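You operate a simulated robot arm through the tools that you are given. There is no shell and no other tool.

You are at the controls of a simulated robot arm. One attempt, no reset.

## Task
Tip the pot's sand back into the sand tub, slide the tub to the rail and wipe the stain off.
Fine: put the pot and the white rag back. What is to be rubbed or washed off counts as gone when no trace of it is left.
Where things are to end (x, y in the base frame): tub within 0.04 m of [0.45, 0.66].

The check looks at the end state, three seconds after you hand in, the way a careful person would. Anything else that was tipped, shoved, dropped, spilled or broken makes it a failure.

## Robot
A 6-joint arm with a two-finger parallel gripper, fixed in place. Base frame: the origin is at the foot of the arm, x ahead of it, y to its left, z up; the work surface is at about z = 0.76. Units: m, degrees, N and s.
With the tool pointing down near the work surface it reaches from about 0.36 to 0.82 m from the base axis. Its first joint turns from -166.0 to 166.0 degrees. Payload 3.91 kg.
The tool frame sits at the grasp point between the pads (the TCP): z along the fingers, y along the line on which they close. The tips reach 0.03 m beyond it. Largest opening 0.11 m; finger width 0.02, thickness 0.01; the body of the gripper, 0.048 by 0.112 m, starts 0.055 m behind the TCP.
Orientation is that of the tool frame in the base frame, as [roll, pitch, yaw] about the fixed x, y, z axes, in that order (R = Rz(yaw) Ry(pitch) Rx(roll)). With the fingers straight down and closing along the base's y, the tool's x points along the base's -x, its y along +y and its z along -z.

## Interface
- The arm moves only by the tool move_arm. Its argument "motion" is a list of rows, each a list of 3 entries, a list of its own where there are three numbers: the shift along the tool's x, y, z in m, then the turn, a rotation vector about the tool's x, y, z in degrees, then the opening, from 0 (shut) to 1 (fully open). In form: [[[tx, ty, tz], [wx, wy, wz], claw], ...]. A call has 1 to 20 rows; each row shifts and turns the commanded pose from where the row before left it, along the tool's axes as they then stand. A row lasts 0.2 s, in which the tool goes at most 0.05 m and 8.6 degrees; a call with a longer step from one row to the next is refused whole, and so is a gripper value outside its range. Where a pose cannot be reached the arm comes as near as it can. A force on the tool above 40 N (or 10 N above the force at the start of the call, whichever is more), or a blocked arm, ends the call early, and 0.2 s more pass. The fingers move at their own pace (about 0.045 m/s each) and stop on an object; they squeeze with about 37 N. The grip force told is the motor's: it shows also when the fingers shut on nothing. Time passes only in rows, and 0.2 s behind the last, so rows that do not move let the fingers close. The reply holds the time, the measured pose of the TCP, the force on the tool along the base axes, the opening and the grip force, in the units named above and with some noise, with the torque about the TCP (base axes, N m) and any sound that the robot's microphone picked up.
- Cameras (640 x 400 px; columns grow to the right, rows downward): "scene" is fixed at [0.4, -0.5003, 1.356]; the picture's right is [1.00, -0.05, 0.00], its down [-0.02, -0.46, -0.89] and it looks along [0.04, 0.89, -0.46] (base axes); focal length 318 px, centre (320, 200). "wrist" rides on the gripper at [0.077, 0.007, -0.114] in the tool frame; the picture's right is [-0.09, 1.00, 0.00], its down [-0.80, -0.07, -0.59] and it looks along [-0.59, -0.05, 0.80] (tool axes); focal length 270 px, centre (320, 200). There is no depth. A picture from a camera that has moved, and an enlarged one, comes with that camera's place and axes in the base frame and with its lens.
- capture(camera): a new picture of that camera. It takes no simulated time.
- lift_body(by): slides the trunk up (or, below 0, down) by that many m; the arm rides with it, the base frame stays. It gives what a move gives, with no picture.
- enlarge(camera, box): a new picture of the part [left, top, right, bottom] of that camera's present view, enlarged. It takes no simulated time.
- sign_off(): hands the job in; it is judged then, once.

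Nothing tells you positions but the pictures and the camera data. Unless the task says otherwise, let go and move clear before handing in.

The tools are called after "Emit:" by a JSON object that holds its "method" and its "body". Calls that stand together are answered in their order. move_arm: Moves the arm, as the interface text tells. Its arguments: {"type":"object","properties":{"motion":{"type":"array","items":{"type":"array"}}},"required":["motion"]} The other tools are called the same way: lift_body (by) slides the trunk up or down; capture (camera) takes a picture; enlarge (camera, box) takes an enlarged picture of a part of a camera's view; sign_off () hands the job in.

At the start:

```text
time_s: 0.0
tcp_pos: [0.1264, 0.4402, 1.1693]
orientation: [-179.9, 0.0, 180.0]
contact_force: [0.0, -0.7, 0.5]
torque: [0.02, -0.01, -0.02]
grip_width: 0.1102
gripper_force: 0.1
trunk travel left (down, up): [-0.525, 0.085]
```

scene: 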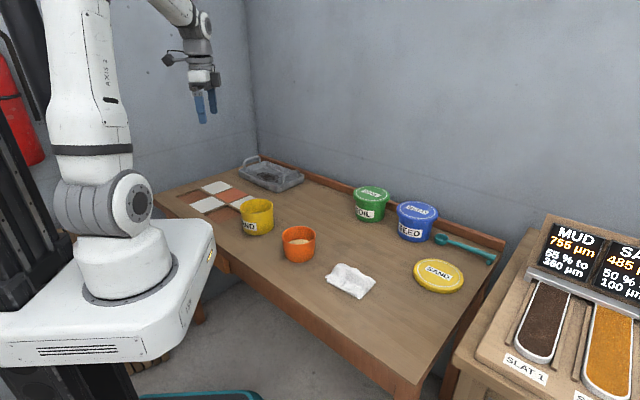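
wrist: 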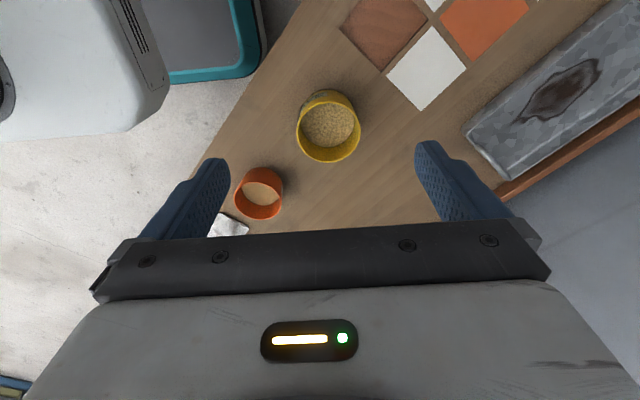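

I see a yellow sand tub (open), an orange pot with sand, a white rag, closed green/blue tubs, a yellow lid and a grey tray with a dark stain. I'll look closer before moving.

Emit:
{"method": "enlarge", "body": {"camera": "scene", "box": [140, 140, 340, 265]}}

Emit:
{"method": "enlarge", "body": {"camera": "scene", "box": [260, 170, 520, 332]}}

Emit:
{"method": "enlarge", "body": {"camera": "wrist", "box": [200, 0, 640, 275]}}

Emit:
{"method": "enlarge", "body": {"camera": "scene", "box": [440, 200, 640, 400]}}

```text
3.20 times, centred on (240, 202) of scene
camera zoom: at [0.4, -0.5003, 1.356], right [1.0, -0.05, 0.0], down [-0.02, -0.46, -0.89], along [0.04, 0.89, -0.46], focal length 1017 px, centre (576, 192)
```

zoom: 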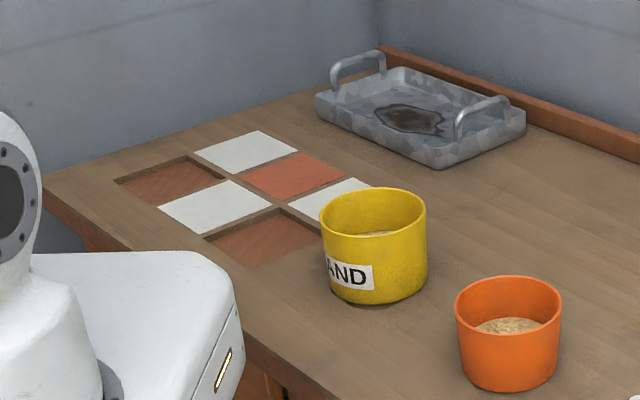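

```text
2.46 times, centred on (390, 251) of scene
camera zoom: at [0.4, -0.5003, 1.356], right [1.0, -0.05, 0.0], down [-0.02, -0.46, -0.89], along [0.04, 0.89, -0.46], focal length 782 px, centre (148, 74)
```

zoom: 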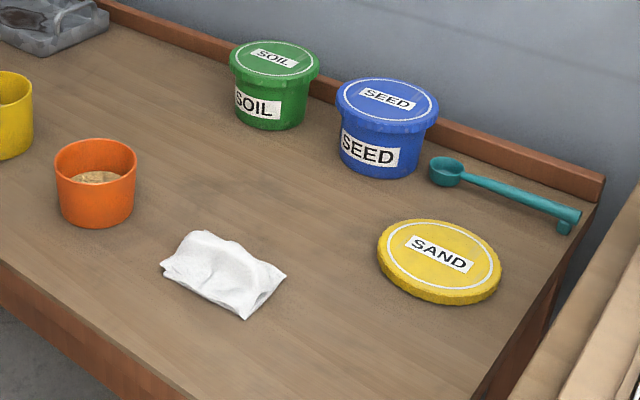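

```text
1.45 times, centred on (420, 138) of wrist
camera zoom: at [0.0497, 0.4466, 1.2829], right [0.09, 1.0, 0.0], down [0.8, -0.07, 0.59], along [0.59, -0.05, -0.8], focal length 393 px, centre (174, 291)
```

zoom: 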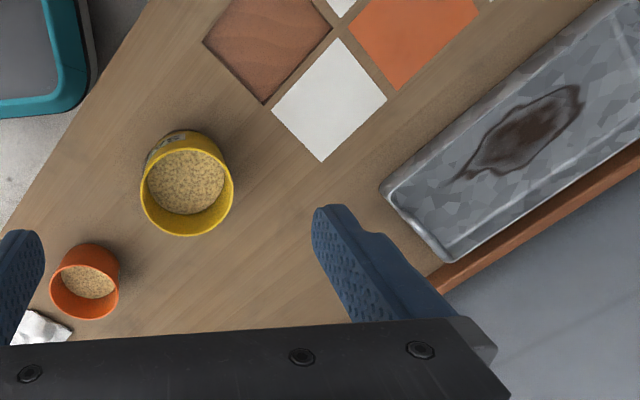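

```text
2.00 times, centred on (540, 300) of scene
camera zoom: at [0.4, -0.5003, 1.356], right [1.0, -0.05, 0.0], down [-0.02, -0.46, -0.89], along [0.04, 0.89, -0.46], focal length 636 px, centre (-120, 0)
```

zoom: 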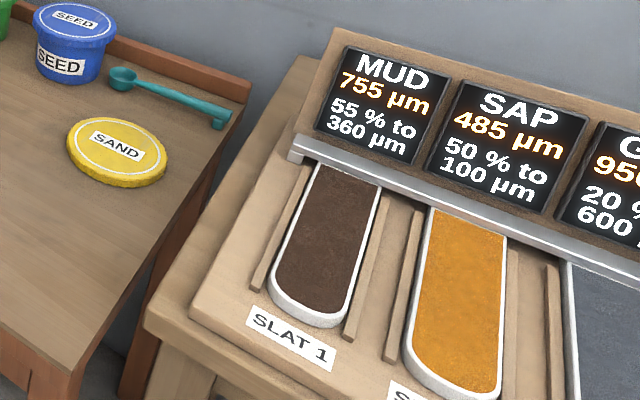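

The signs beside the table name stain kinds; I'll look at them and at the stain more closely.

Emit:
{"method": "enlarge", "body": {"camera": "scene", "box": [520, 200, 640, 320]}}

Emit:
{"method": "enlarge", "body": {"camera": "scene", "box": [220, 145, 320, 205]}}

Emit:
{"method": "enlarge", "body": {"camera": "wrist", "box": [440, 0, 640, 200]}}

Emit:
{"method": "enlarge", "body": {"camera": "wrist", "box": [200, 60, 400, 240]}}

Emit:
{"method": "enlarge", "body": {"camera": "scene", "box": [0, 300, 320, 400]}}

```text
3.33 times, centred on (580, 260) of scene
camera zoom: at [0.4, -0.5003, 1.356], right [1.0, -0.05, 0.0], down [-0.02, -0.46, -0.89], along [0.04, 0.89, -0.46], focal length 1060 px, centre (-547, 0)
```

zoom: 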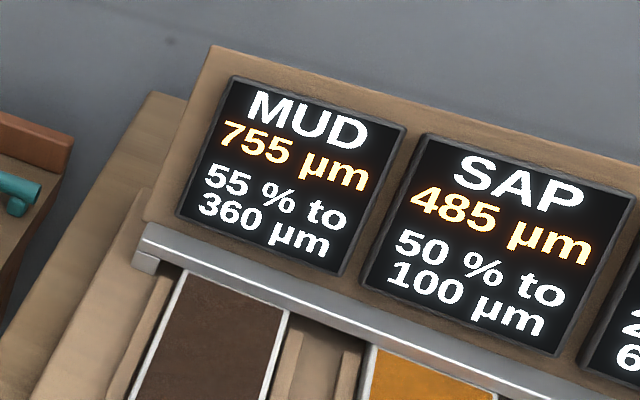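

```text
6.40 times, centred on (270, 175) of scene
camera zoom: at [0.4, -0.5003, 1.356], right [1.0, -0.05, 0.0], down [-0.02, -0.46, -0.89], along [0.04, 0.89, -0.46], focal length 2034 px, centre (640, 360)
```

zoom: 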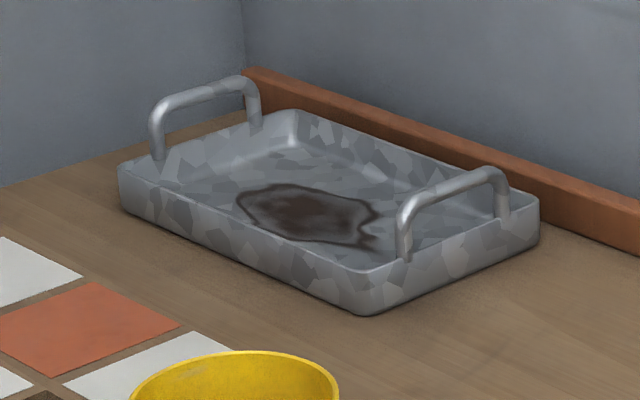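

```text
2.00 times, centred on (540, 100) of wrist
camera zoom: at [0.0497, 0.4466, 1.2829], right [0.09, 1.0, 0.0], down [0.8, -0.07, 0.59], along [0.59, -0.05, -0.8], focal length 541 px, centre (-120, 400)
```

zoom: 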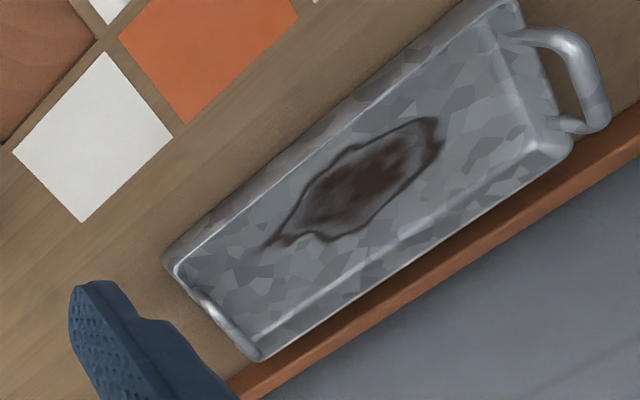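

```text
2.22 times, centred on (300, 150) of wrist
camera zoom: at [0.0497, 0.4466, 1.2829], right [0.09, 1.0, 0.0], down [0.8, -0.07, 0.59], along [0.59, -0.05, -0.8], focal length 601 px, centre (364, 311)
```

zoom: 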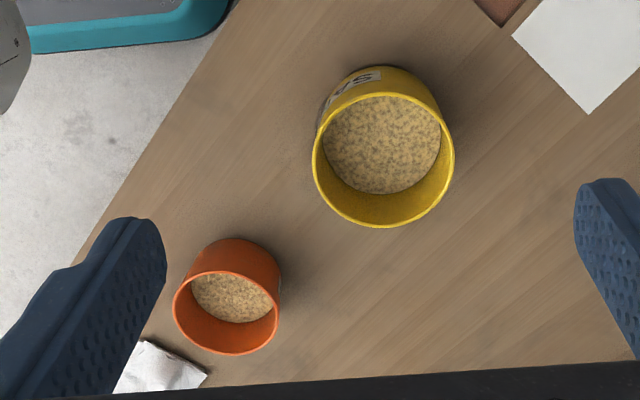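

```text
2.00 times, centred on (160, 350) of scene
camera zoom: at [0.4, -0.5003, 1.356], right [1.0, -0.05, 0.0], down [-0.02, -0.46, -0.89], along [0.04, 0.89, -0.46], focal length 636 px, centre (640, -100)
```

zoom: 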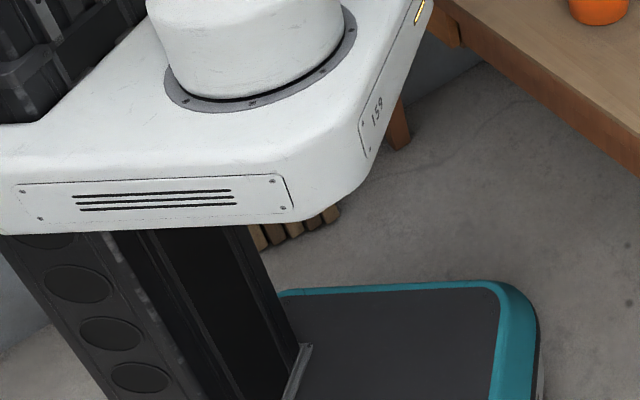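

The pot is near (0.37, 0.29), the open tub near (0.226, 0.456), the rag near (0.51, 0.17), and the stained tray around (0.22, 0.88). I'll move above the pot first, with the closing line turned along the radial direction.

Emit:
{"method": "move_arm", "body": {"motion": [[[-0.03075, -0.019, 0.0211], [0, 0, 0], 1], [[-0.03075, -0.019, 0.0211], [0, 0, 0], 1], [[-0.03075, -0.019, 0.0211], [0, 0, 0], 1], [[-0.03075, -0.019, 0.0211], [0, 0, 0], 1], [[-0.03075, -0.019, 0.0211], [0, 0, 0], 1], [[-0.03075, -0.019, 0.0211], [0, 0, 0], 1], [[-0.03075, -0.019, 0.0211], [0, 0, 0], 1], [[-0.03075, -0.019, 0.0211], [0, 0, 0], 1], [[0, 0, 0], [0, 0, 7.47], 1], [[0, 0, 0], [0, 0, 7.47], 1], [[0, 0, 0], [0, 0, 7.47], 1], [[0, 0, 0], [0, 0, 7.47], 1], [[0, 0, 0], [0, 0, 7.47], 1], [[0, 0, 0], [0, 0, 7.47], 1], [[0, 0, 0], [0, 0, 7.47], 1], [[0, 0, 0], [0, 0, 0], 1]]}}

Emit:
{"method": "capture", "body": {"camera": "wrist"}}

Emit:
{"method": "capture", "body": {"camera": "scene"}}

```text
time_s: 3.4
tcp_pos: [0.3726, 0.288, 1.0003]
orientation: [180.0, 0.0, 127.6]
contact_force: [-1.1, -0.4, 0.1]
torque: [0.01, 0.02, 0.0]
grip_width: 0.11
gripper_force: 0.0
trunk travel left (down, up): [-0.525, 0.085]
```

```text
taken
camera wrist: at [0.3314, 0.3525, 1.1139], right [0.84, 0.54, 0.0], down [0.43, -0.68, 0.59], along [0.32, -0.5, -0.8], focal length 270 px, centre (320, 200)
```

wrist: 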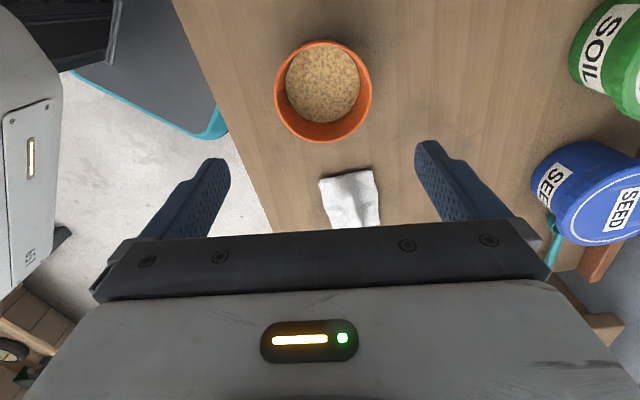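

```text
taken
```

scene: 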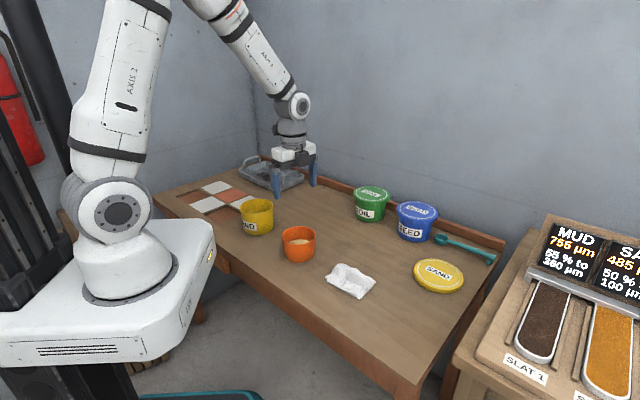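

The pot's rim centre is at about (0.373, 0.293), about 0.099 m across. Before grasping I'll rehearse the pouring tilt empty-handed above the tub, to see whether the arm can do it.

Emit:
{"method": "move_arm", "body": {"motion": [[[0.0445, -0.0027, 0], [0, 0, 0], 1], [[0.0445, -0.0027, 0], [0, 0, 0], 1], [[0.0445, -0.0027, 0], [0, 0, 0], 1], [[0.0445, -0.0027, 0], [0, 0, 0], 1], [[0.0445, -0.0027, 0], [0, 0, 0], 1], [[0, 0, 0], [0, 0, -6.5], 1], [[0, 0, 0], [0, 0, -6.5], 1], [[0, 0, 0], [0, 0, -6.5], 1], [[0, 0, 0], [0, 0, -6.5], 1], [[0, 0, 0], [0, 0, 0], 1]]}}

Emit:
{"method": "capture", "body": {"camera": "wrist"}}

Emit:
{"method": "move_arm", "body": {"motion": [[[0, 0, 0], [0, 8.5, 0], 1], [[0, 0, 0], [0, 8.5, 0], 1], [[0, 0, 0], [0, 8.5, 0], 1], [[0, 0, 0], [0, 8.5, 0], 1], [[0, 0, 0], [0, 8.5, 0], 1], [[0, 0, 0], [0, 8.5, 0], 1], [[0, 0, 0], [0, 8.5, 0], 1], [[0, 0, 0], [0, 8.5, 0], 1], [[0, 0, 0], [0, 8.5, 0], 1], [[0, 0, 0], [0, 8.5, 0], 1], [[0, 0, 0], [0, 8.5, 0], 1], [[0, 0, 0], [0, 8.5, 0], 1], [[0, 0, 0], [0, 8.5, 0], 1], [[0, 0, 0], [0, 0, 0], 1]]}}

Emit:
{"method": "capture", "body": {"camera": "scene"}}

Emit:
{"method": "capture", "body": {"camera": "wrist"}}

```text
time_s: 5.6
tcp_pos: [0.2241, 0.4555, 0.9995]
orientation: [180.0, 0.0, 153.8]
contact_force: [0.2, 0.1, 0.1]
torque: [0.02, -0.01, 0.01]
grip_width: 0.1097
gripper_force: 0.1
trunk travel left (down, up): [-0.525, 0.085]
```

```text
taken
camera wrist: at [0.1599, 0.4964, 1.1145], right [0.52, 0.85, 0.0], down [0.69, -0.42, 0.59], along [0.51, -0.31, -0.8], focal length 270 px, centre (320, 200)
```

wrist: 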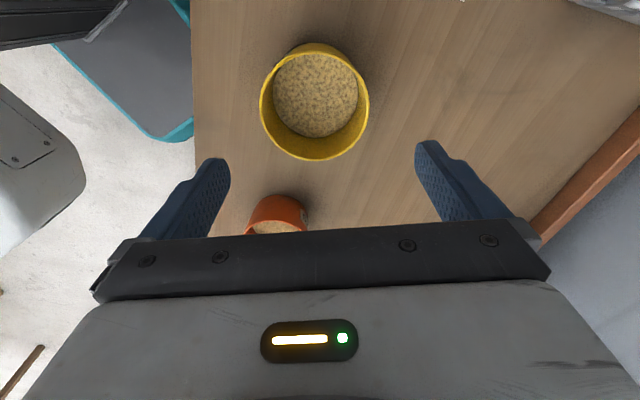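

```text
time_s: 8.6
tcp_pos: [0.2253, 0.457, 1.0005]
orientation: [0.0, -69.4, -26.2]
contact_force: [-0.3, 0.9, -0.3]
torque: [-0.03, 0.02, 0.02]
grip_width: 0.1101
gripper_force: 0.2
trunk travel left (down, up): [-0.525, 0.085]
```

```text
taken
```

scene: 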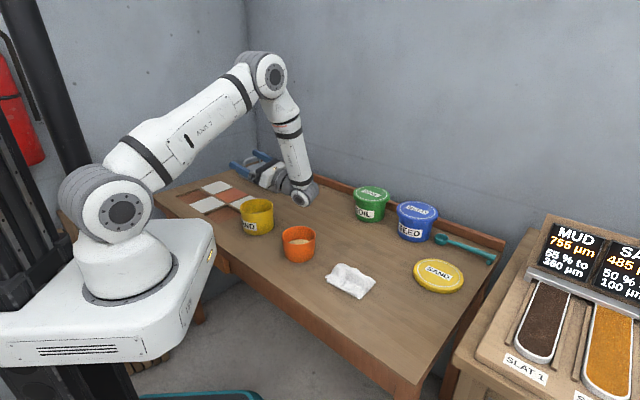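

```text
taken
camera wrist: at [0.3496, 0.4026, 1.0312], right [0.41, 0.91, -0.08], down [0.21, -0.18, -0.96], along [-0.88, 0.38, -0.27], focal length 270 px, centre (320, 200)
```

wrist: 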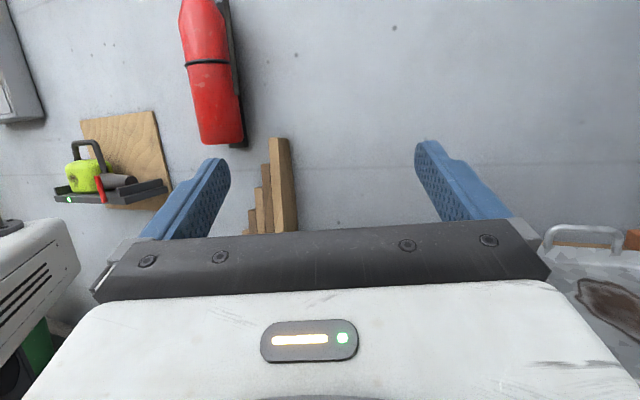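

The tilt is reachable: the arm rotated 110° with no trouble. I'll return above the pot and look closely for an exact centring.

Emit:
{"method": "move_arm", "body": {"motion": [[[0, 0, 0], [0, -8.5, 0], 1], [[0, 0, 0], [0, -8.5, 0], 1], [[0, 0, 0], [0, -8.5, 0], 1], [[0, 0, 0], [0, -8.5, 0], 1], [[0, 0, 0], [0, -8.5, 0], 1], [[0, 0, 0], [0, -8.5, 0], 1], [[0, 0, 0], [0, -8.5, 0], 1], [[0, 0, 0], [0, -8.5, 0], 1], [[0, 0, 0], [0, -8.5, 0], 1], [[0, 0, 0], [0, -8.5, 0], 1], [[0, 0, 0], [0, -8.5, 0], 1], [[0, 0, 0], [0, -8.5, 0], 1], [[0, 0, 0], [0, -8.5, 0], 1], [[0, 0, 0], [0, 0, 6.5], 1], [[0, 0, 0], [0, 0, 6.5], 1], [[0, 0, 0], [0, 0, 6.5], 1], [[0, 0, 0], [0, 0, 6.5], 1]]}}

Emit:
{"method": "move_arm", "body": {"motion": [[[-0.0439, 0.0036, 0], [0, 0, 0], 1], [[-0.0439, 0.0036, 0], [0, 0, 0], 1], [[-0.0439, 0.0036, 0], [0, 0, 0], 1], [[-0.0439, 0.0036, 0], [0, 0, 0], 1], [[-0.0439, 0.0034, 0], [0, 0, 0], 1], [[0, 0, 0.025], [0, 0, 0], 1], [[0, 0, 0.025], [0, 0, 0], 1], [[0, 0, 0], [0, 0, 0], 1]]}}

Emit:
{"method": "capture", "body": {"camera": "wrist"}}

```text
time_s: 12.2
tcp_pos: [0.226, 0.4565, 1.0007]
orientation: [180.0, 0.0, 127.5]
contact_force: [-0.9, -0.8, 0.4]
torque: [0.01, -0.03, 0.0]
grip_width: 0.1098
gripper_force: 0.1
trunk travel left (down, up): [-0.525, 0.085]
```

```text
time_s: 14.0
tcp_pos: [0.3716, 0.2917, 0.9455]
orientation: [-180.0, 0.0, 127.7]
contact_force: [-0.5, -0.3, -0.2]
torque: [0.03, 0.0, 0.02]
grip_width: 0.1099
gripper_force: 0.0
trunk travel left (down, up): [-0.525, 0.085]
```

```text
taken
camera wrist: at [0.3311, 0.3565, 1.0609], right [0.84, 0.54, 0.0], down [0.43, -0.68, 0.59], along [0.32, -0.5, -0.8], focal length 270 px, centre (320, 200)
```

wrist: 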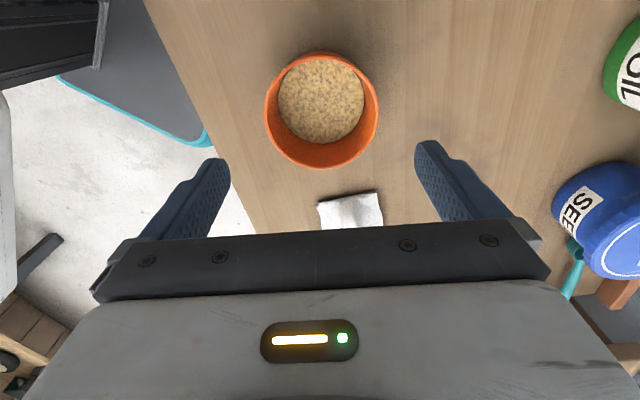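

The pot is centred to within a few millimetres. I'll correct by 3 mm, lean the gripper 20° away from the pouring side and come down to just above the rim.

Emit:
{"method": "move_arm", "body": {"motion": [[[0.003, 0.002, 0], [0, 0, 0], 1], [[0, 0, 0], [0, -6.67, 0], 1], [[0, 0, 0], [0, -6.67, 0], 1], [[0, 0, 0], [0, -6.66, 0], 1], [[0.008, 0, 0.022], [0, 0, 0], 1], [[0.008, 0, 0.022], [0, 0, 0], 1], [[0.008, 0, 0.022], [0, 0, 0], 1], [[0, 0, 0], [0, 0, 0], 1], [[0, 0, 0], [0, 0, 0], 1]]}}

Emit:
{"method": "capture", "body": {"camera": "wrist"}}

Emit:
{"method": "enlarge", "body": {"camera": "scene", "box": [220, 160, 380, 280]}}

```text
time_s: 16.0
tcp_pos: [0.3708, 0.2976, 0.8787]
orientation: [180.0, 20.1, 127.7]
contact_force: [0.0, -0.1, 0.3]
torque: [-0.01, 0.0, -0.01]
grip_width: 0.1101
gripper_force: 0.1
trunk travel left (down, up): [-0.525, 0.085]
```

```text
taken
camera wrist: at [0.3101, 0.3889, 0.9596], right [0.84, 0.54, 0.03], down [0.28, -0.48, 0.83], along [0.47, -0.69, -0.55], focal length 270 px, centre (320, 200)
```

wrist: 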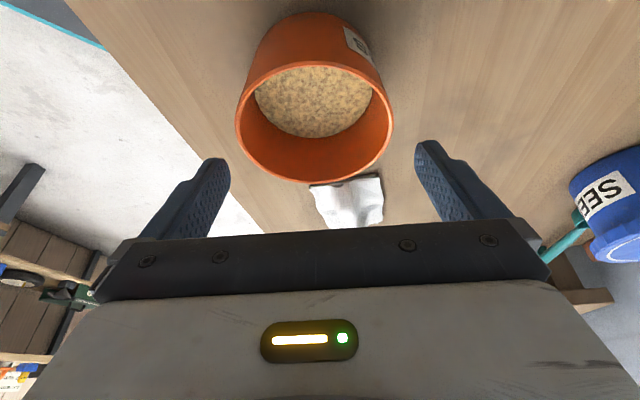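

```text
3.33 times, centred on (300, 220) of scene
camera zoom: at [0.4, -0.5003, 1.356], right [1.0, -0.05, 0.0], down [-0.02, -0.46, -0.89], along [0.04, 0.89, -0.46], focal length 1060 px, centre (387, 133)
```

zoom: 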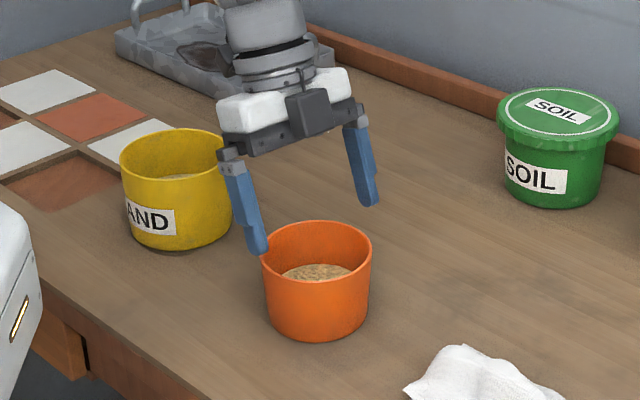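

Correcting for perspective, the pot's centre is about (0.378, 0.286), roughly 13 mm off in the sideways direction. I'll shift and go down partway, then check again.

Emit:
{"method": "move_arm", "body": {"motion": [[[-0.0128, -0.001, 0.0046], [0, 0, 0], 1], [[0, 0, 0], [0, 0, 0], 1], [[0.0051, 0, 0.0141], [0, 0, 0], 1], [[0.0051, 0, 0.0141], [0, 0, 0], 1], [[0, 0, 0], [0, 0, 0], 1]]}}

Emit:
{"method": "capture", "body": {"camera": "wrist"}}

Emit:
{"method": "enlarge", "body": {"camera": "scene", "box": [220, 160, 380, 280]}}

```text
time_s: 17.2
tcp_pos: [0.3797, 0.2864, 0.85]
orientation: [-180.0, 19.9, 127.7]
contact_force: [0.4, 1.0, -0.1]
torque: [-0.02, -0.01, 0.02]
grip_width: 0.1102
gripper_force: 0.0
trunk travel left (down, up): [-0.525, 0.085]
```

```text
taken
camera wrist: at [0.3182, 0.3788, 0.931], right [0.84, 0.54, 0.03], down [0.28, -0.48, 0.83], along [0.47, -0.69, -0.55], focal length 270 px, centre (320, 200)
```

wrist: 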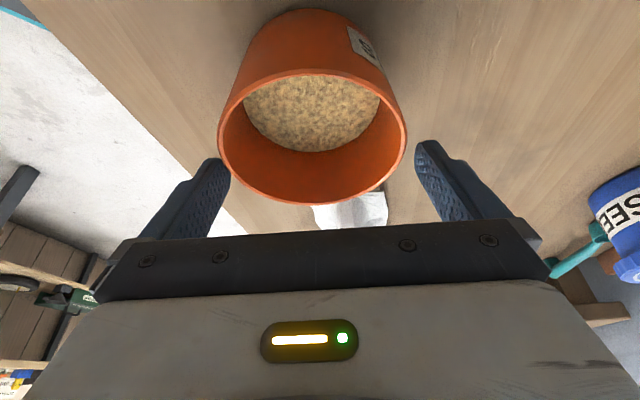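

```text
3.33 times, centred on (300, 220) of scene
camera zoom: at [0.4, -0.5003, 1.356], right [1.0, -0.05, 0.0], down [-0.02, -0.46, -0.89], along [0.04, 0.89, -0.46], focal length 1060 px, centre (387, 133)
```

zoom: 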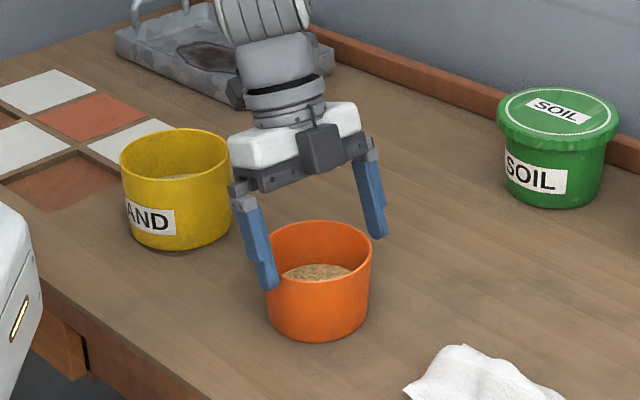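

The fingers straddle the pot with about 4–5 mm to spare on each side. I'll nudge by 1.5 mm and go down the last 5 cm slowly.

Emit:
{"method": "move_arm", "body": {"motion": [[[0.002, -0.0014, -0.0007], [0, 0, 0], 1], [[0.0043, 0, 0.01175], [0, 0, 0], 1], [[0.0043, 0, 0.01175], [0, 0, 0], 1], [[0.0043, 0, 0.01175], [0, 0, 0], 1], [[0.0043, 0, 0.01175], [0, 0, 0], 1], [[0, 0, 0], [0, 0, 0], 1]]}}

Emit:
{"method": "capture", "body": {"camera": "wrist"}}

Emit:
{"method": "enlarge", "body": {"camera": "scene", "box": [220, 160, 380, 280]}}

```text
time_s: 18.6
tcp_pos: [0.3796, 0.2884, 0.801]
orientation: [-180.0, 20.0, 127.7]
contact_force: [0.0, -0.3, 0.0]
torque: [0.01, -0.01, 0.03]
grip_width: 0.11
gripper_force: 0.0
trunk travel left (down, up): [-0.525, 0.085]
```

```text
taken
camera wrist: at [0.3182, 0.3792, 0.8802], right [0.84, 0.54, 0.03], down [0.28, -0.48, 0.83], along [0.47, -0.69, -0.55], focal length 270 px, centre (320, 200)
```

wrist: 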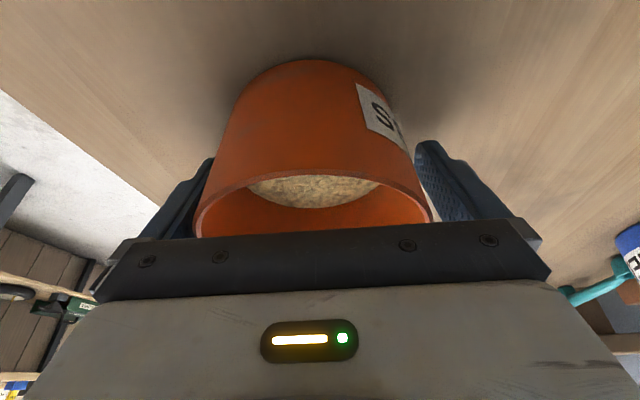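

```text
3.33 times, centred on (300, 220) of scene
camera zoom: at [0.4, -0.5003, 1.356], right [1.0, -0.05, 0.0], down [-0.02, -0.46, -0.89], along [0.04, 0.89, -0.46], focal length 1060 px, centre (387, 133)
```

zoom: 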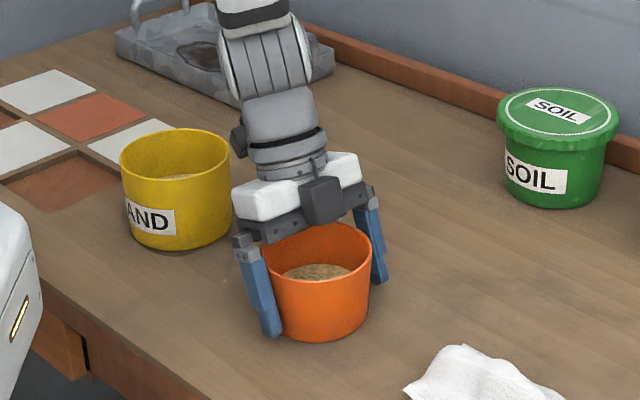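

Both fingers are beside the pot with no contact force. I'll close on it.

Emit:
{"method": "move_arm", "body": {"motion": [[[0, 0, 0], [0, 0, 0], 0], [[0, 0, 0], [0, 0, 0], 0], [[0, 0, 0], [0, 0, 0], 0], [[0, 0, 0], [0, 0, 0], 0], [[0, 0, 0], [0, 0, 0], 0]]}}

Emit:
{"method": "enlarge", "body": {"camera": "scene", "box": [220, 160, 380, 280]}}

```text
time_s: 19.8
tcp_pos: [0.3801, 0.2871, 0.7986]
orientation: [-179.9, 20.0, 127.7]
contact_force: [-0.2, 0.2, -1.6]
torque: [0.02, -0.05, 0.03]
grip_width: 0.0984
gripper_force: 37.0
trunk travel left (down, up): [-0.525, 0.085]
```

```text
3.33 times, centred on (300, 220) of scene
camera zoom: at [0.4, -0.5003, 1.356], right [1.0, -0.05, 0.0], down [-0.02, -0.46, -0.89], along [0.04, 0.89, -0.46], focal length 1060 px, centre (387, 133)
```

zoom: 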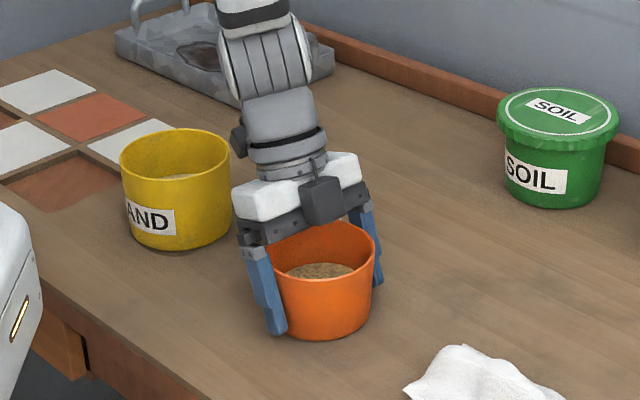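

The pot is held (0.098 m wide), shifted by about 4 mm radially by the grip, which I'll undo when putting it back. Now I lift it and carry it beside the tub, upright.

Emit:
{"method": "move_arm", "body": {"motion": [[[-0.0051, 0, -0.0141], [0, 0, 0], 0], [[-0.0103, 0, -0.0282], [0, 0, 0], 0], [[-0.0103, 0, -0.0282], [0, 0, 0], 0], [[-0.0103, 0, -0.0282], [0, 0, 0], 0], [[-0.0103, 0, -0.0282], [0, 0, 0], 0], [[-0.0051, 0, -0.0141], [0, 0, 0], 0], [[0, 0, 0], [0, 0, 0], 0]]}}

Emit:
{"method": "enlarge", "body": {"camera": "scene", "box": [220, 160, 380, 280]}}

```text
time_s: 21.4
tcp_pos: [0.3791, 0.2868, 0.9504]
orientation: [-180.0, 20.0, 127.7]
contact_force: [-0.3, 0.5, -3.0]
torque: [0.01, 0.01, -0.02]
grip_width: 0.0984
gripper_force: 37.1
trunk travel left (down, up): [-0.525, 0.085]
```

```text
3.33 times, centred on (300, 220) of scene
camera zoom: at [0.4, -0.5003, 1.356], right [1.0, -0.05, 0.0], down [-0.02, -0.46, -0.89], along [0.04, 0.89, -0.46], focal length 1060 px, centre (387, 133)
```

zoom: 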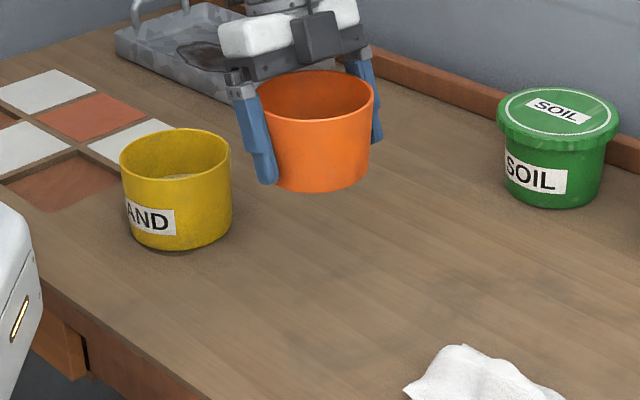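

The pot is up and upright (about 3 N). Next I carry it to beside the tub and turn to the pouring direction.

Emit:
{"method": "move_arm", "body": {"motion": [[[0.02834, -0.00514, -0.01031], [0, 0, 0], 0], [[0.02834, -0.00514, -0.01031], [0, 0, 0], 0], [[0.02834, -0.00514, -0.01031], [0, 0, 0], 0], [[0.02834, -0.00514, -0.01031], [0, 0, 0], 0], [[0.02834, -0.00514, -0.01031], [0, 0, 0], 0], [[0.02834, -0.00514, -0.01031], [0, 0, 0], 0], [[0.02834, -0.00514, -0.01031], [0, 0, 0], 0], [[0.02834, -0.00514, -0.01031], [0, 0, 0], 0], [[0.02834, -0.00514, -0.01031], [0, 0, 0], 0], [[0, 0, 0], [-2.22, 0, -6.11], 0], [[0, 0, 0], [-2.22, 0, -6.11], 0], [[0, 0, 0], [-2.22, 0, -6.11], 0], [[0, 0, 0], [-2.22, 0, -6.11], 0], [[0, 0, 0], [0, 0, 0], 0], [[0, 0, 0], [0, 0, 0], 0]]}}

Emit:
{"method": "enlarge", "body": {"camera": "scene", "box": [200, 140, 320, 250]}}

Emit:
{"method": "capture", "body": {"camera": "wrist"}}

```text
time_s: 24.6
tcp_pos: [0.1765, 0.4731, 0.9495]
orientation: [-180.0, 20.0, 153.8]
contact_force: [0.4, 0.0, -2.6]
torque: [0.04, -0.02, 0.01]
grip_width: 0.0982
gripper_force: 37.5
trunk travel left (down, up): [-0.525, 0.085]
```

```text
3.64 times, centred on (260, 195) of scene
camera zoom: at [0.4, -0.5003, 1.356], right [1.0, -0.05, 0.0], down [-0.02, -0.46, -0.89], along [0.04, 0.89, -0.46], focal length 1156 px, centre (538, 218)
```

zoom: 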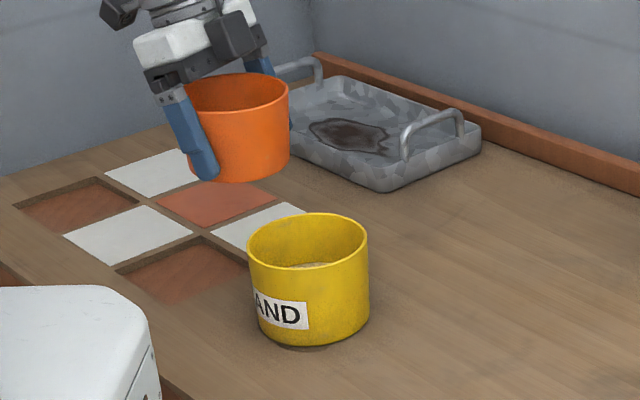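

```text
taken
camera wrist: at [0.0807, 0.5281, 1.0302], right [0.51, 0.86, 0.03], down [0.46, -0.31, 0.83], along [0.72, -0.41, -0.55], focal length 270 px, centre (320, 200)
```

wrist: 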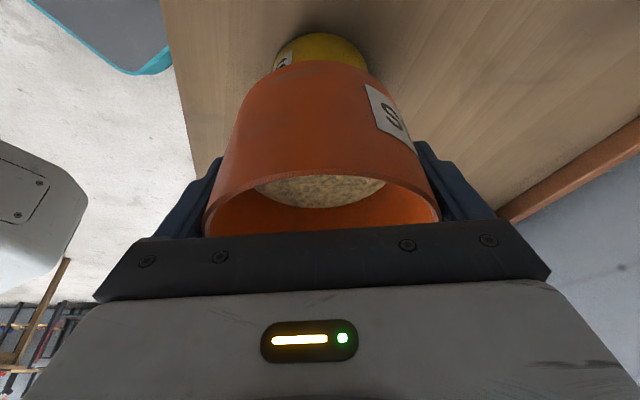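

The tub's centre works out at about (0.232, 0.450), 6 cm ahead of the pot in the pouring direction. I'll lower slightly and tilt to 60°, then look before the sand starts running.

Emit:
{"method": "move_arm", "body": {"motion": [[[0.0067, 0, 0.0183], [0, 0, 0], 0], [[0, 0, 0], [0, 6, 0], 0], [[0, 0, 0], [0, 6, 0], 0], [[0, 0, 0], [0, 6, 0], 0], [[0, 0, 0], [0, 6, 0], 0], [[0, 0, 0], [0, 6, 0], 0], [[0, 0, 0], [0, 6, 0], 0], [[0, 0, 0], [0, 6, 0], 0], [[0, 0, 0], [0, 0, 0], 0]]}}

Emit:
{"method": "enlarge", "body": {"camera": "scene", "box": [200, 140, 320, 250]}}

Emit:
{"method": "capture", "body": {"camera": "wrist"}}

```text
time_s: 26.6
tcp_pos: [0.1758, 0.4727, 0.93]
orientation: [-180.0, -22.0, 153.7]
contact_force: [0.3, -0.2, -2.1]
torque: [-0.02, -0.02, -0.03]
grip_width: 0.0983
gripper_force: 36.7
trunk travel left (down, up): [-0.525, 0.085]
```

```text
3.64 times, centred on (260, 195) of scene
camera zoom: at [0.4, -0.5003, 1.356], right [1.0, -0.05, 0.0], down [-0.02, -0.46, -0.89], along [0.04, 0.89, -0.46], focal length 1156 px, centre (538, 218)
```

zoom: 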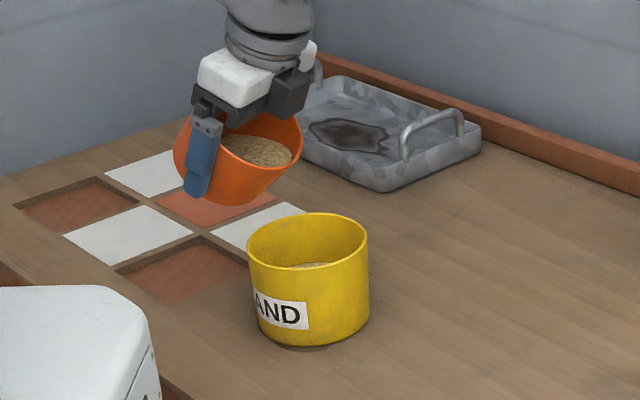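

```text
taken
camera wrist: at [0.1549, 0.4904, 1.0651], right [0.51, 0.86, -0.03], down [0.83, -0.49, 0.25], along [0.2, -0.16, -0.97], focal length 270 px, centre (320, 200)
```

wrist: 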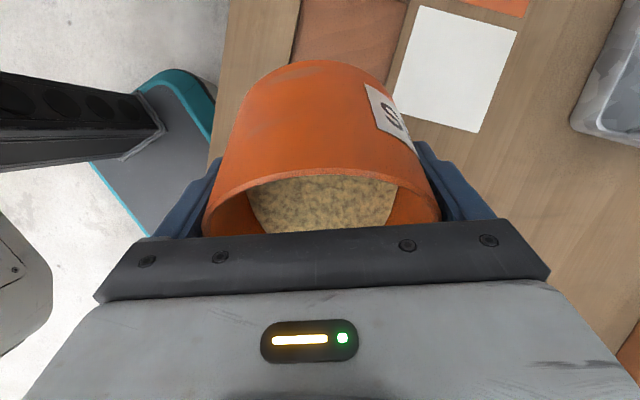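

No sand has moved yet and the lip is tracking over the tub's mouth. I'll tilt on to about 75° with a small sideways correction and check.

Emit:
{"method": "move_arm", "body": {"motion": [[[0, 0.005, 0], [0, 6, 0], 0], [[0, 0, 0], [0, 6, 0], 0], [[0, 0, 0], [0, 6, 0], 0], [[-0.0013, 0, -0.0012], [0, 5, 0], 0], [[-0.0013, 0, -0.0012], [0, 5, 0], 0], [[-0.0013, 0, -0.0012], [0, 5, 0], 0], [[0, 0, 0], [0, 0, 0], 0]]}}

Emit:
{"method": "enlarge", "body": {"camera": "scene", "box": [200, 140, 320, 250]}}

Emit:
{"method": "capture", "body": {"camera": "wrist"}}

```text
time_s: 28.2
tcp_pos: [0.1825, 0.4743, 0.9313]
orientation: [180.0, -55.1, 153.6]
contact_force: [-0.5, -0.7, -1.9]
torque: [0.0, -0.04, 0.0]
grip_width: 0.098
gripper_force: 36.7
trunk travel left (down, up): [-0.525, 0.085]
```

```text
3.64 times, centred on (260, 195) of scene
camera zoom: at [0.4, -0.5003, 1.356], right [1.0, -0.05, 0.0], down [-0.02, -0.46, -0.89], along [0.04, 0.89, -0.46], focal length 1156 px, centre (538, 218)
```

zoom: 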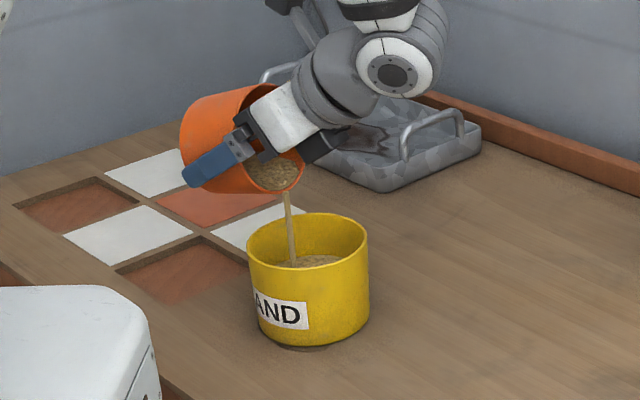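

```text
taken
camera wrist: at [0.2316, 0.458, 1.0589], right [0.49, 0.87, -0.07], down [0.82, -0.48, -0.32], along [-0.31, 0.1, -0.95], focal length 270 px, centre (320, 200)
```

wrist: 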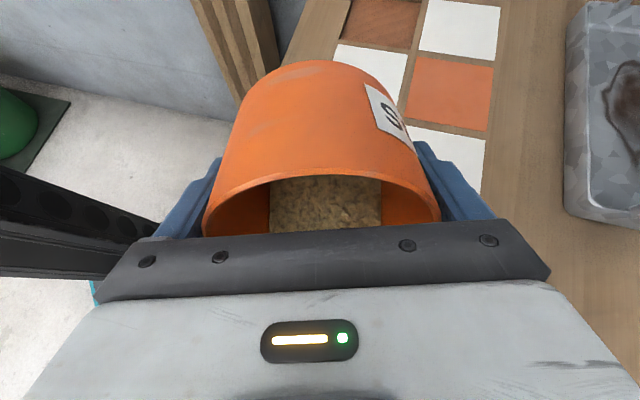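

The sand is running in a clean stream into the tub. I'll keep tilting slowly while keeping the lip over the mouth.

Emit:
{"method": "move_arm", "body": {"motion": [[[0, 0, 0], [0, 0, 0], 0], [[0, 0, 0], [0, 0, 0], 0], [[-0.0022, 0.002, -0.0034], [0, 5, 0], 0], [[0, 0, 0], [0, 0, 0], 0], [[0, 0, 0], [0, 0, 0], 0], [[-0.0019, 0, -0.0035], [0, 5, 0], 0], [[0, 0, 0], [0, 0, 0], 0], [[0, 0, 0], [0, 0, 0], 0], [[-0.0016, 0, -0.0036], [0, 5, 0], 0], [[0, 0, 0], [0, 0, 0], 0], [[0, 0, 0], [0, 0, 0], 0]]}}

Emit:
{"method": "enlarge", "body": {"camera": "scene", "box": [200, 140, 320, 250]}}

```text
time_s: 30.6
tcp_pos: [0.1939, 0.4712, 0.9299]
orientation: [-180.0, -70.0, 153.7]
contact_force: [-0.6, -0.1, -0.8]
torque: [-0.02, -0.01, 0.04]
grip_width: 0.0977
gripper_force: 37.2
trunk travel left (down, up): [-0.525, 0.085]
```

```text
3.64 times, centred on (260, 195) of scene
camera zoom: at [0.4, -0.5003, 1.356], right [1.0, -0.05, 0.0], down [-0.02, -0.46, -0.89], along [0.04, 0.89, -0.46], focal length 1156 px, centre (538, 218)
```

zoom: 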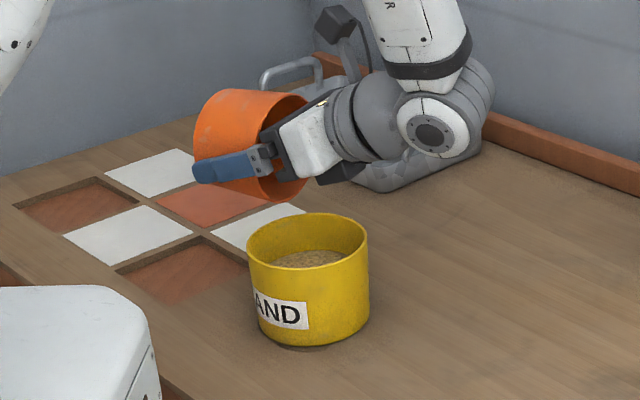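

Most of the sand is already in the tub. I'll tilt further to empty the pot completely.

Emit:
{"method": "move_arm", "body": {"motion": [[[-0.0016, 0, -0.0045], [0, 5, 0], 0], [[0, 0, 0], [0, 0, 0], 0], [[-0.0012, 0, -0.0046], [0, 5, 0], 0], [[0, 0, 0], [0, 0, 0], 0], [[-0.0008, 0, -0.0047], [0, 5, 0], 0], [[0, 0, 0], [0, 0, 0], 0], [[-0.0004, 0, -0.0048], [0, 5, 0], 0], [[0, 0, 0], [0, 0, 0], 0], [[0, 0, -0.0048], [0, 5, 0], 0], [[0, 0, 0], [0, 0, 0], 0], [[0.0004, 0, -0.0048], [0, 5, 0], 0], [[0, 0, 0], [0, 0, 0], 0], [[0, 0, 0], [0, 0, 0], 0]]}}

Emit:
{"method": "enlarge", "body": {"camera": "scene", "box": [200, 140, 320, 250]}}

Emit:
{"method": "capture", "body": {"camera": "wrist"}}

```text
time_s: 33.4
tcp_pos: [0.2207, 0.4596, 0.9299]
orientation: [0.1, -80.0, -26.3]
contact_force: [0.0, 0.0, -1.1]
torque: [0.0, 0.03, -0.02]
grip_width: 0.0976
gripper_force: 36.9
trunk travel left (down, up): [-0.525, 0.085]
```

```text
3.64 times, centred on (260, 195) of scene
camera zoom: at [0.4, -0.5003, 1.356], right [1.0, -0.05, 0.0], down [-0.02, -0.46, -0.89], along [0.04, 0.89, -0.46], focal length 1156 px, centre (538, 218)
```

zoom: 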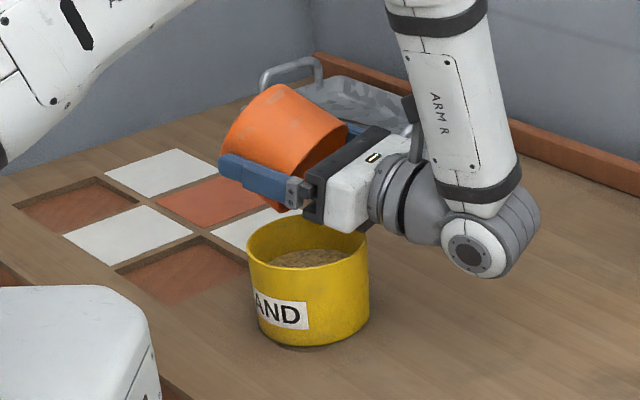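

```text
taken
camera wrist: at [0.3378, 0.4087, 0.9858], right [0.43, 0.9, -0.09], down [0.37, -0.26, -0.89], along [-0.83, 0.35, -0.44], focal length 270 px, centre (320, 200)
```

wrist: 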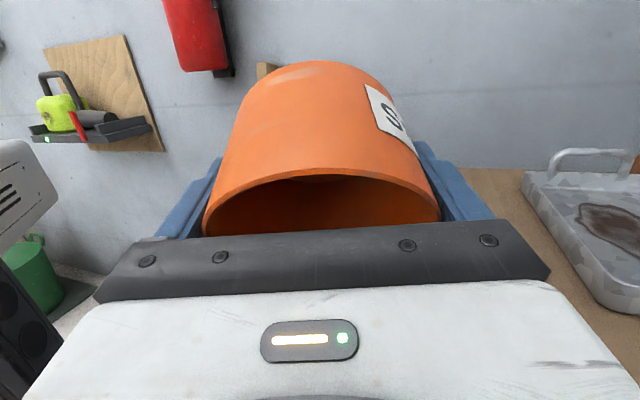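

The pot looks empty. I'll tip it 10° further for any last grains, then come back upright along the same path.

Emit:
{"method": "move_arm", "body": {"motion": [[[0, 0, -0.003], [0, 5, 0], 0], [[0, 0, -0.003], [0, 5, 0], 0], [[0, 0, 0], [0, 0, 0], 0], [[0, 0, 0], [0, 0, 0], 0], [[0, 0, 0], [0, 0, 0], 0], [[0, 0, 0.003], [0, -5, 0], 0], [[0, 0, 0.003], [0, -5, 0], 0], [[0, 0, 0], [0, 0, 0], 0]]}}

Emit:
{"method": "enlarge", "body": {"camera": "scene", "box": [200, 140, 320, 250]}}

```text
time_s: 35.2
tcp_pos: [0.2205, 0.4592, 0.9307]
orientation: [-0.1, -80.0, -26.1]
contact_force: [-0.6, -0.2, -1.4]
torque: [-0.02, 0.02, -0.01]
grip_width: 0.0976
gripper_force: 36.8
trunk travel left (down, up): [-0.525, 0.085]
```

```text
3.64 times, centred on (260, 195) of scene
camera zoom: at [0.4, -0.5003, 1.356], right [1.0, -0.05, 0.0], down [-0.02, -0.46, -0.89], along [0.04, 0.89, -0.46], focal length 1156 px, centre (538, 218)
```

zoom: 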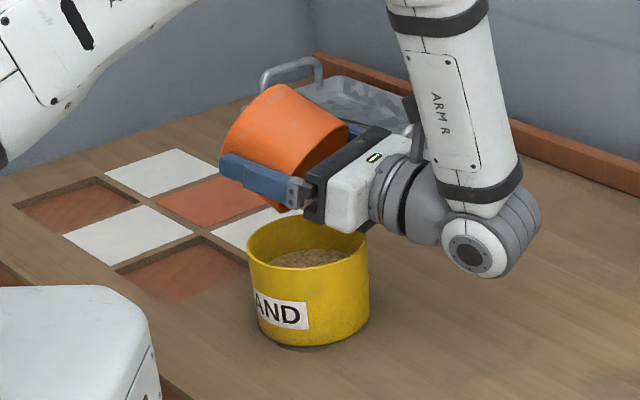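

The tub holds the sand and the table is clean. Now I bring the pot back upright.

Emit:
{"method": "move_arm", "body": {"motion": [[[-0.0011, 0, 0.0064], [0, -7.5, 0], 0], [[-0.0003, 0, 0.0065], [0, -7.5, 0], 0], [[0.0006, 0, 0.0065], [0, -7.5, 0], 0], [[0.0014, 0, 0.0063], [0, -7.5, 0], 0], [[0.0022, 0, 0.0061], [0, -7.5, 0], 0], [[0.003, 0, 0.0058], [0, -7.5, 0], 0], [[0, 0, 0], [0, -7.5, 0], 0], [[0, 0, 0], [0, -7.5, 0], 0], [[0, 0, 0], [0, -7.5, 0], 0], [[0, 0, 0], [0, -7.5, 0], 0], [[0, 0, 0], [0, -7.5, 0], 0], [[0, 0, 0], [0, -7.5, 0], 0], [[0, 0, 0], [0, -7.5, 0], 0], [[0, 0, 0], [0, -7.5, 0], 0], [[0, 0, 0], [0, -7.5, 0], 0], [[0, 0, 0], [0, -7.5, 0], 0], [[-0.0103, 0, -0.0282], [0, 0, 0], 0], [[0, 0, 0], [0, 0, 0], 0]]}}

Emit:
{"method": "enlarge", "body": {"camera": "scene", "box": [200, 140, 320, 250]}}

Emit:
{"method": "capture", "body": {"camera": "wrist"}}

```text
time_s: 39.0
tcp_pos: [0.1855, 0.4772, 0.9607]
orientation: [-180.0, 20.1, 153.6]
contact_force: [0.1, 0.1, 0.0]
torque: [0.01, -0.01, -0.03]
grip_width: 0.0973
gripper_force: 37.4
trunk travel left (down, up): [-0.525, 0.085]
```

```text
3.64 times, centred on (260, 195) of scene
camera zoom: at [0.4, -0.5003, 1.356], right [1.0, -0.05, 0.0], down [-0.02, -0.46, -0.89], along [0.04, 0.89, -0.46], focal length 1156 px, centre (538, 218)
```

zoom: 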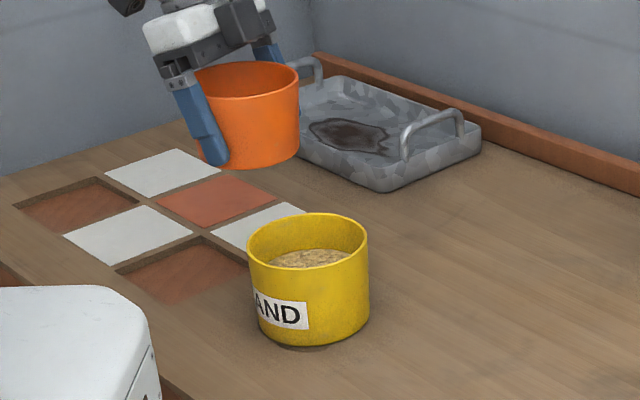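

```text
taken
camera wrist: at [0.0897, 0.5319, 1.0417], right [0.52, 0.86, 0.03], down [0.46, -0.31, 0.83], along [0.72, -0.42, -0.55], focal length 270 px, centre (320, 200)
```

wrist: 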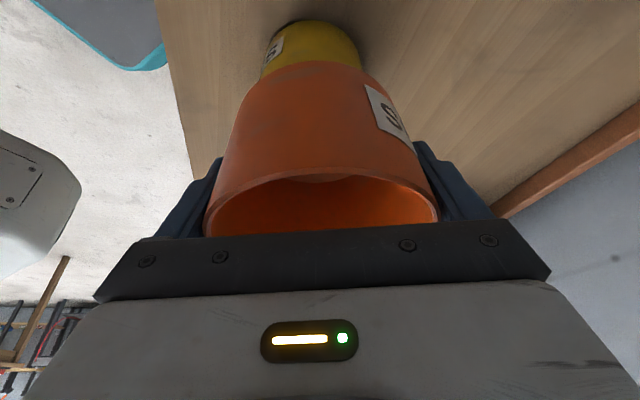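

The tub is level-full of its sand and the pot is empty. I carry the pot back above its old place.

Emit:
{"method": "move_arm", "body": {"motion": [[[0, 0, 0], [2.22, 0, 6.11], 0], [[0, 0, 0], [2.22, 0, 6.11], 0], [[0, 0, 0], [2.22, 0, 6.11], 0], [[0, 0, 0], [2.22, 0, 6.11], 0], [[-0.02808, 0.00359, 0.01021], [0, 0, 0], 0], [[-0.02808, 0.00359, 0.01021], [0, 0, 0], 0], [[-0.02808, 0.00359, 0.01021], [0, 0, 0], 0], [[-0.02808, 0.00359, 0.01021], [0, 0, 0], 0], [[-0.02808, 0.00359, 0.01021], [0, 0, 0], 0], [[-0.02808, 0.00359, 0.01021], [0, 0, 0], 0], [[-0.02808, 0.00359, 0.01021], [0, 0, 0], 0], [[-0.02808, 0.00359, 0.01021], [0, 0, 0], 0], [[-0.02808, 0.00359, 0.01021], [0, 0, 0], 0], [[0, 0, 0], [0, 0, 0], 0], [[0, 0, 0], [0, 0, 0], 0]]}}

Emit:
{"method": "enlarge", "body": {"camera": "scene", "box": [220, 160, 380, 280]}}

```text
time_s: 42.2
tcp_pos: [0.3764, 0.2843, 0.9617]
orientation: [-180.0, 20.0, 127.7]
contact_force: [-0.5, 0.1, -1.2]
torque: [0.02, 0.02, 0.01]
grip_width: 0.0969
gripper_force: 37.4
trunk travel left (down, up): [-0.525, 0.085]
```

```text
3.33 times, centred on (300, 220) of scene
camera zoom: at [0.4, -0.5003, 1.356], right [1.0, -0.05, 0.0], down [-0.02, -0.46, -0.89], along [0.04, 0.89, -0.46], focal length 1060 px, centre (387, 133)
```

zoom: 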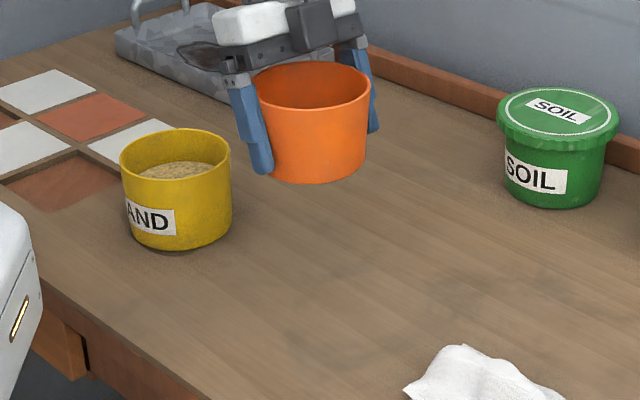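

The pot hangs true, right above where it stood. I'll lower it to the table.

Emit:
{"method": "move_arm", "body": {"motion": [[[0.0103, 0, 0.0282], [0, 0, 0], 0], [[0.0103, 0, 0.0282], [0, 0, 0], 0], [[0.0103, 0, 0.0282], [0, 0, 0], 0], [[0.0103, 0, 0.0282], [0, 0, 0], 0], [[0.0068, 0, 0.0188], [0, 0, 0], 0], [[0.0034, 0, 0.0094], [0, 0, 0], 0], [[0, 0, 0], [0, 0, 0], 0]]}}

Emit:
{"method": "enlarge", "body": {"camera": "scene", "box": [220, 160, 380, 280]}}

```text
time_s: 43.8
tcp_pos: [0.3781, 0.2836, 0.8114]
orientation: [-180.0, 20.0, 127.7]
contact_force: [-0.6, 0.0, -0.7]
torque: [-0.01, 0.02, -0.02]
grip_width: 0.0971
gripper_force: 37.1
trunk travel left (down, up): [-0.525, 0.085]
```

```text
3.33 times, centred on (300, 220) of scene
camera zoom: at [0.4, -0.5003, 1.356], right [1.0, -0.05, 0.0], down [-0.02, -0.46, -0.89], along [0.04, 0.89, -0.46], focal length 1060 px, centre (387, 133)
```

zoom: 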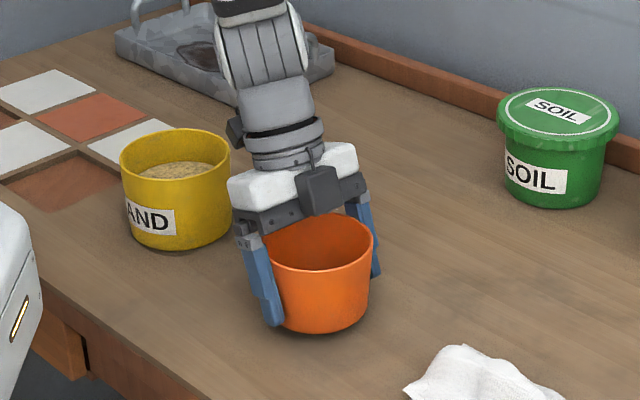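

The pot is a centimetre or less above the table. I'll lower in small steps and watch the force.

Emit:
{"method": "move_arm", "body": {"motion": [[[0.001, 0, 0.0028], [0, 0, 0], 0], [[0.001, 0, 0.0028], [0, 0, 0], 0], [[0, 0, 0], [0, 0, 0], 0]]}}

Emit:
{"method": "move_arm", "body": {"motion": [[[0.0007, 0, 0.0019], [0, 0, 0], 0], [[0, 0, 0], [0, 0, 0], 0]]}}

Emit:
{"method": "move_arm", "body": {"motion": [[[0.0007, 0, 0.0019], [0, 0, 0], 0], [[0, 0, 0], [0, 0, 0], 0]]}}

Emit:
{"method": "enlarge", "body": {"camera": "scene", "box": [220, 160, 380, 280]}}

```text
time_s: 44.6
tcp_pos: [0.377, 0.2824, 0.8047]
orientation: [180.0, 20.0, 127.6]
contact_force: [-0.9, -0.3, 0.3]
torque: [-0.02, 0.02, 0.03]
grip_width: 0.0972
gripper_force: 37.4
trunk travel left (down, up): [-0.525, 0.085]
```

```text
time_s: 45.2
tcp_pos: [0.376, 0.2823, 0.803]
orientation: [-179.9, 20.0, 127.8]
contact_force: [0.2, 0.4, -0.3]
torque: [0.03, 0.03, 0.01]
grip_width: 0.0972
gripper_force: 37.6
trunk travel left (down, up): [-0.525, 0.085]
```

```text
time_s: 45.8
tcp_pos: [0.3766, 0.2828, 0.8015]
orientation: [-179.9, 20.0, 127.6]
contact_force: [0.2, -0.1, -1.2]
torque: [-0.02, 0.01, 0.01]
grip_width: 0.0969
gripper_force: 36.6
trunk travel left (down, up): [-0.525, 0.085]
```

```text
3.33 times, centred on (300, 220) of scene
camera zoom: at [0.4, -0.5003, 1.356], right [1.0, -0.05, 0.0], down [-0.02, -0.46, -0.89], along [0.04, 0.89, -0.46], focal length 1060 px, centre (387, 133)
```

zoom: 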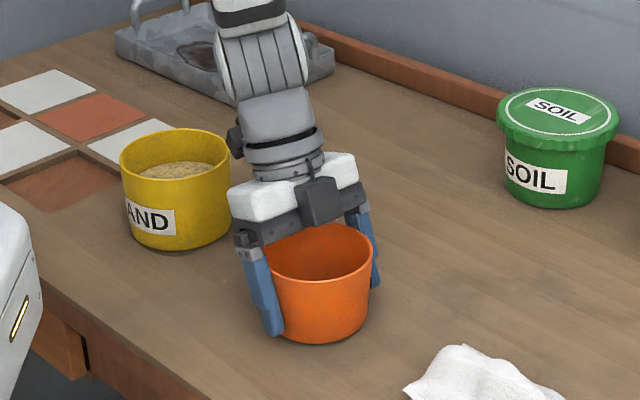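

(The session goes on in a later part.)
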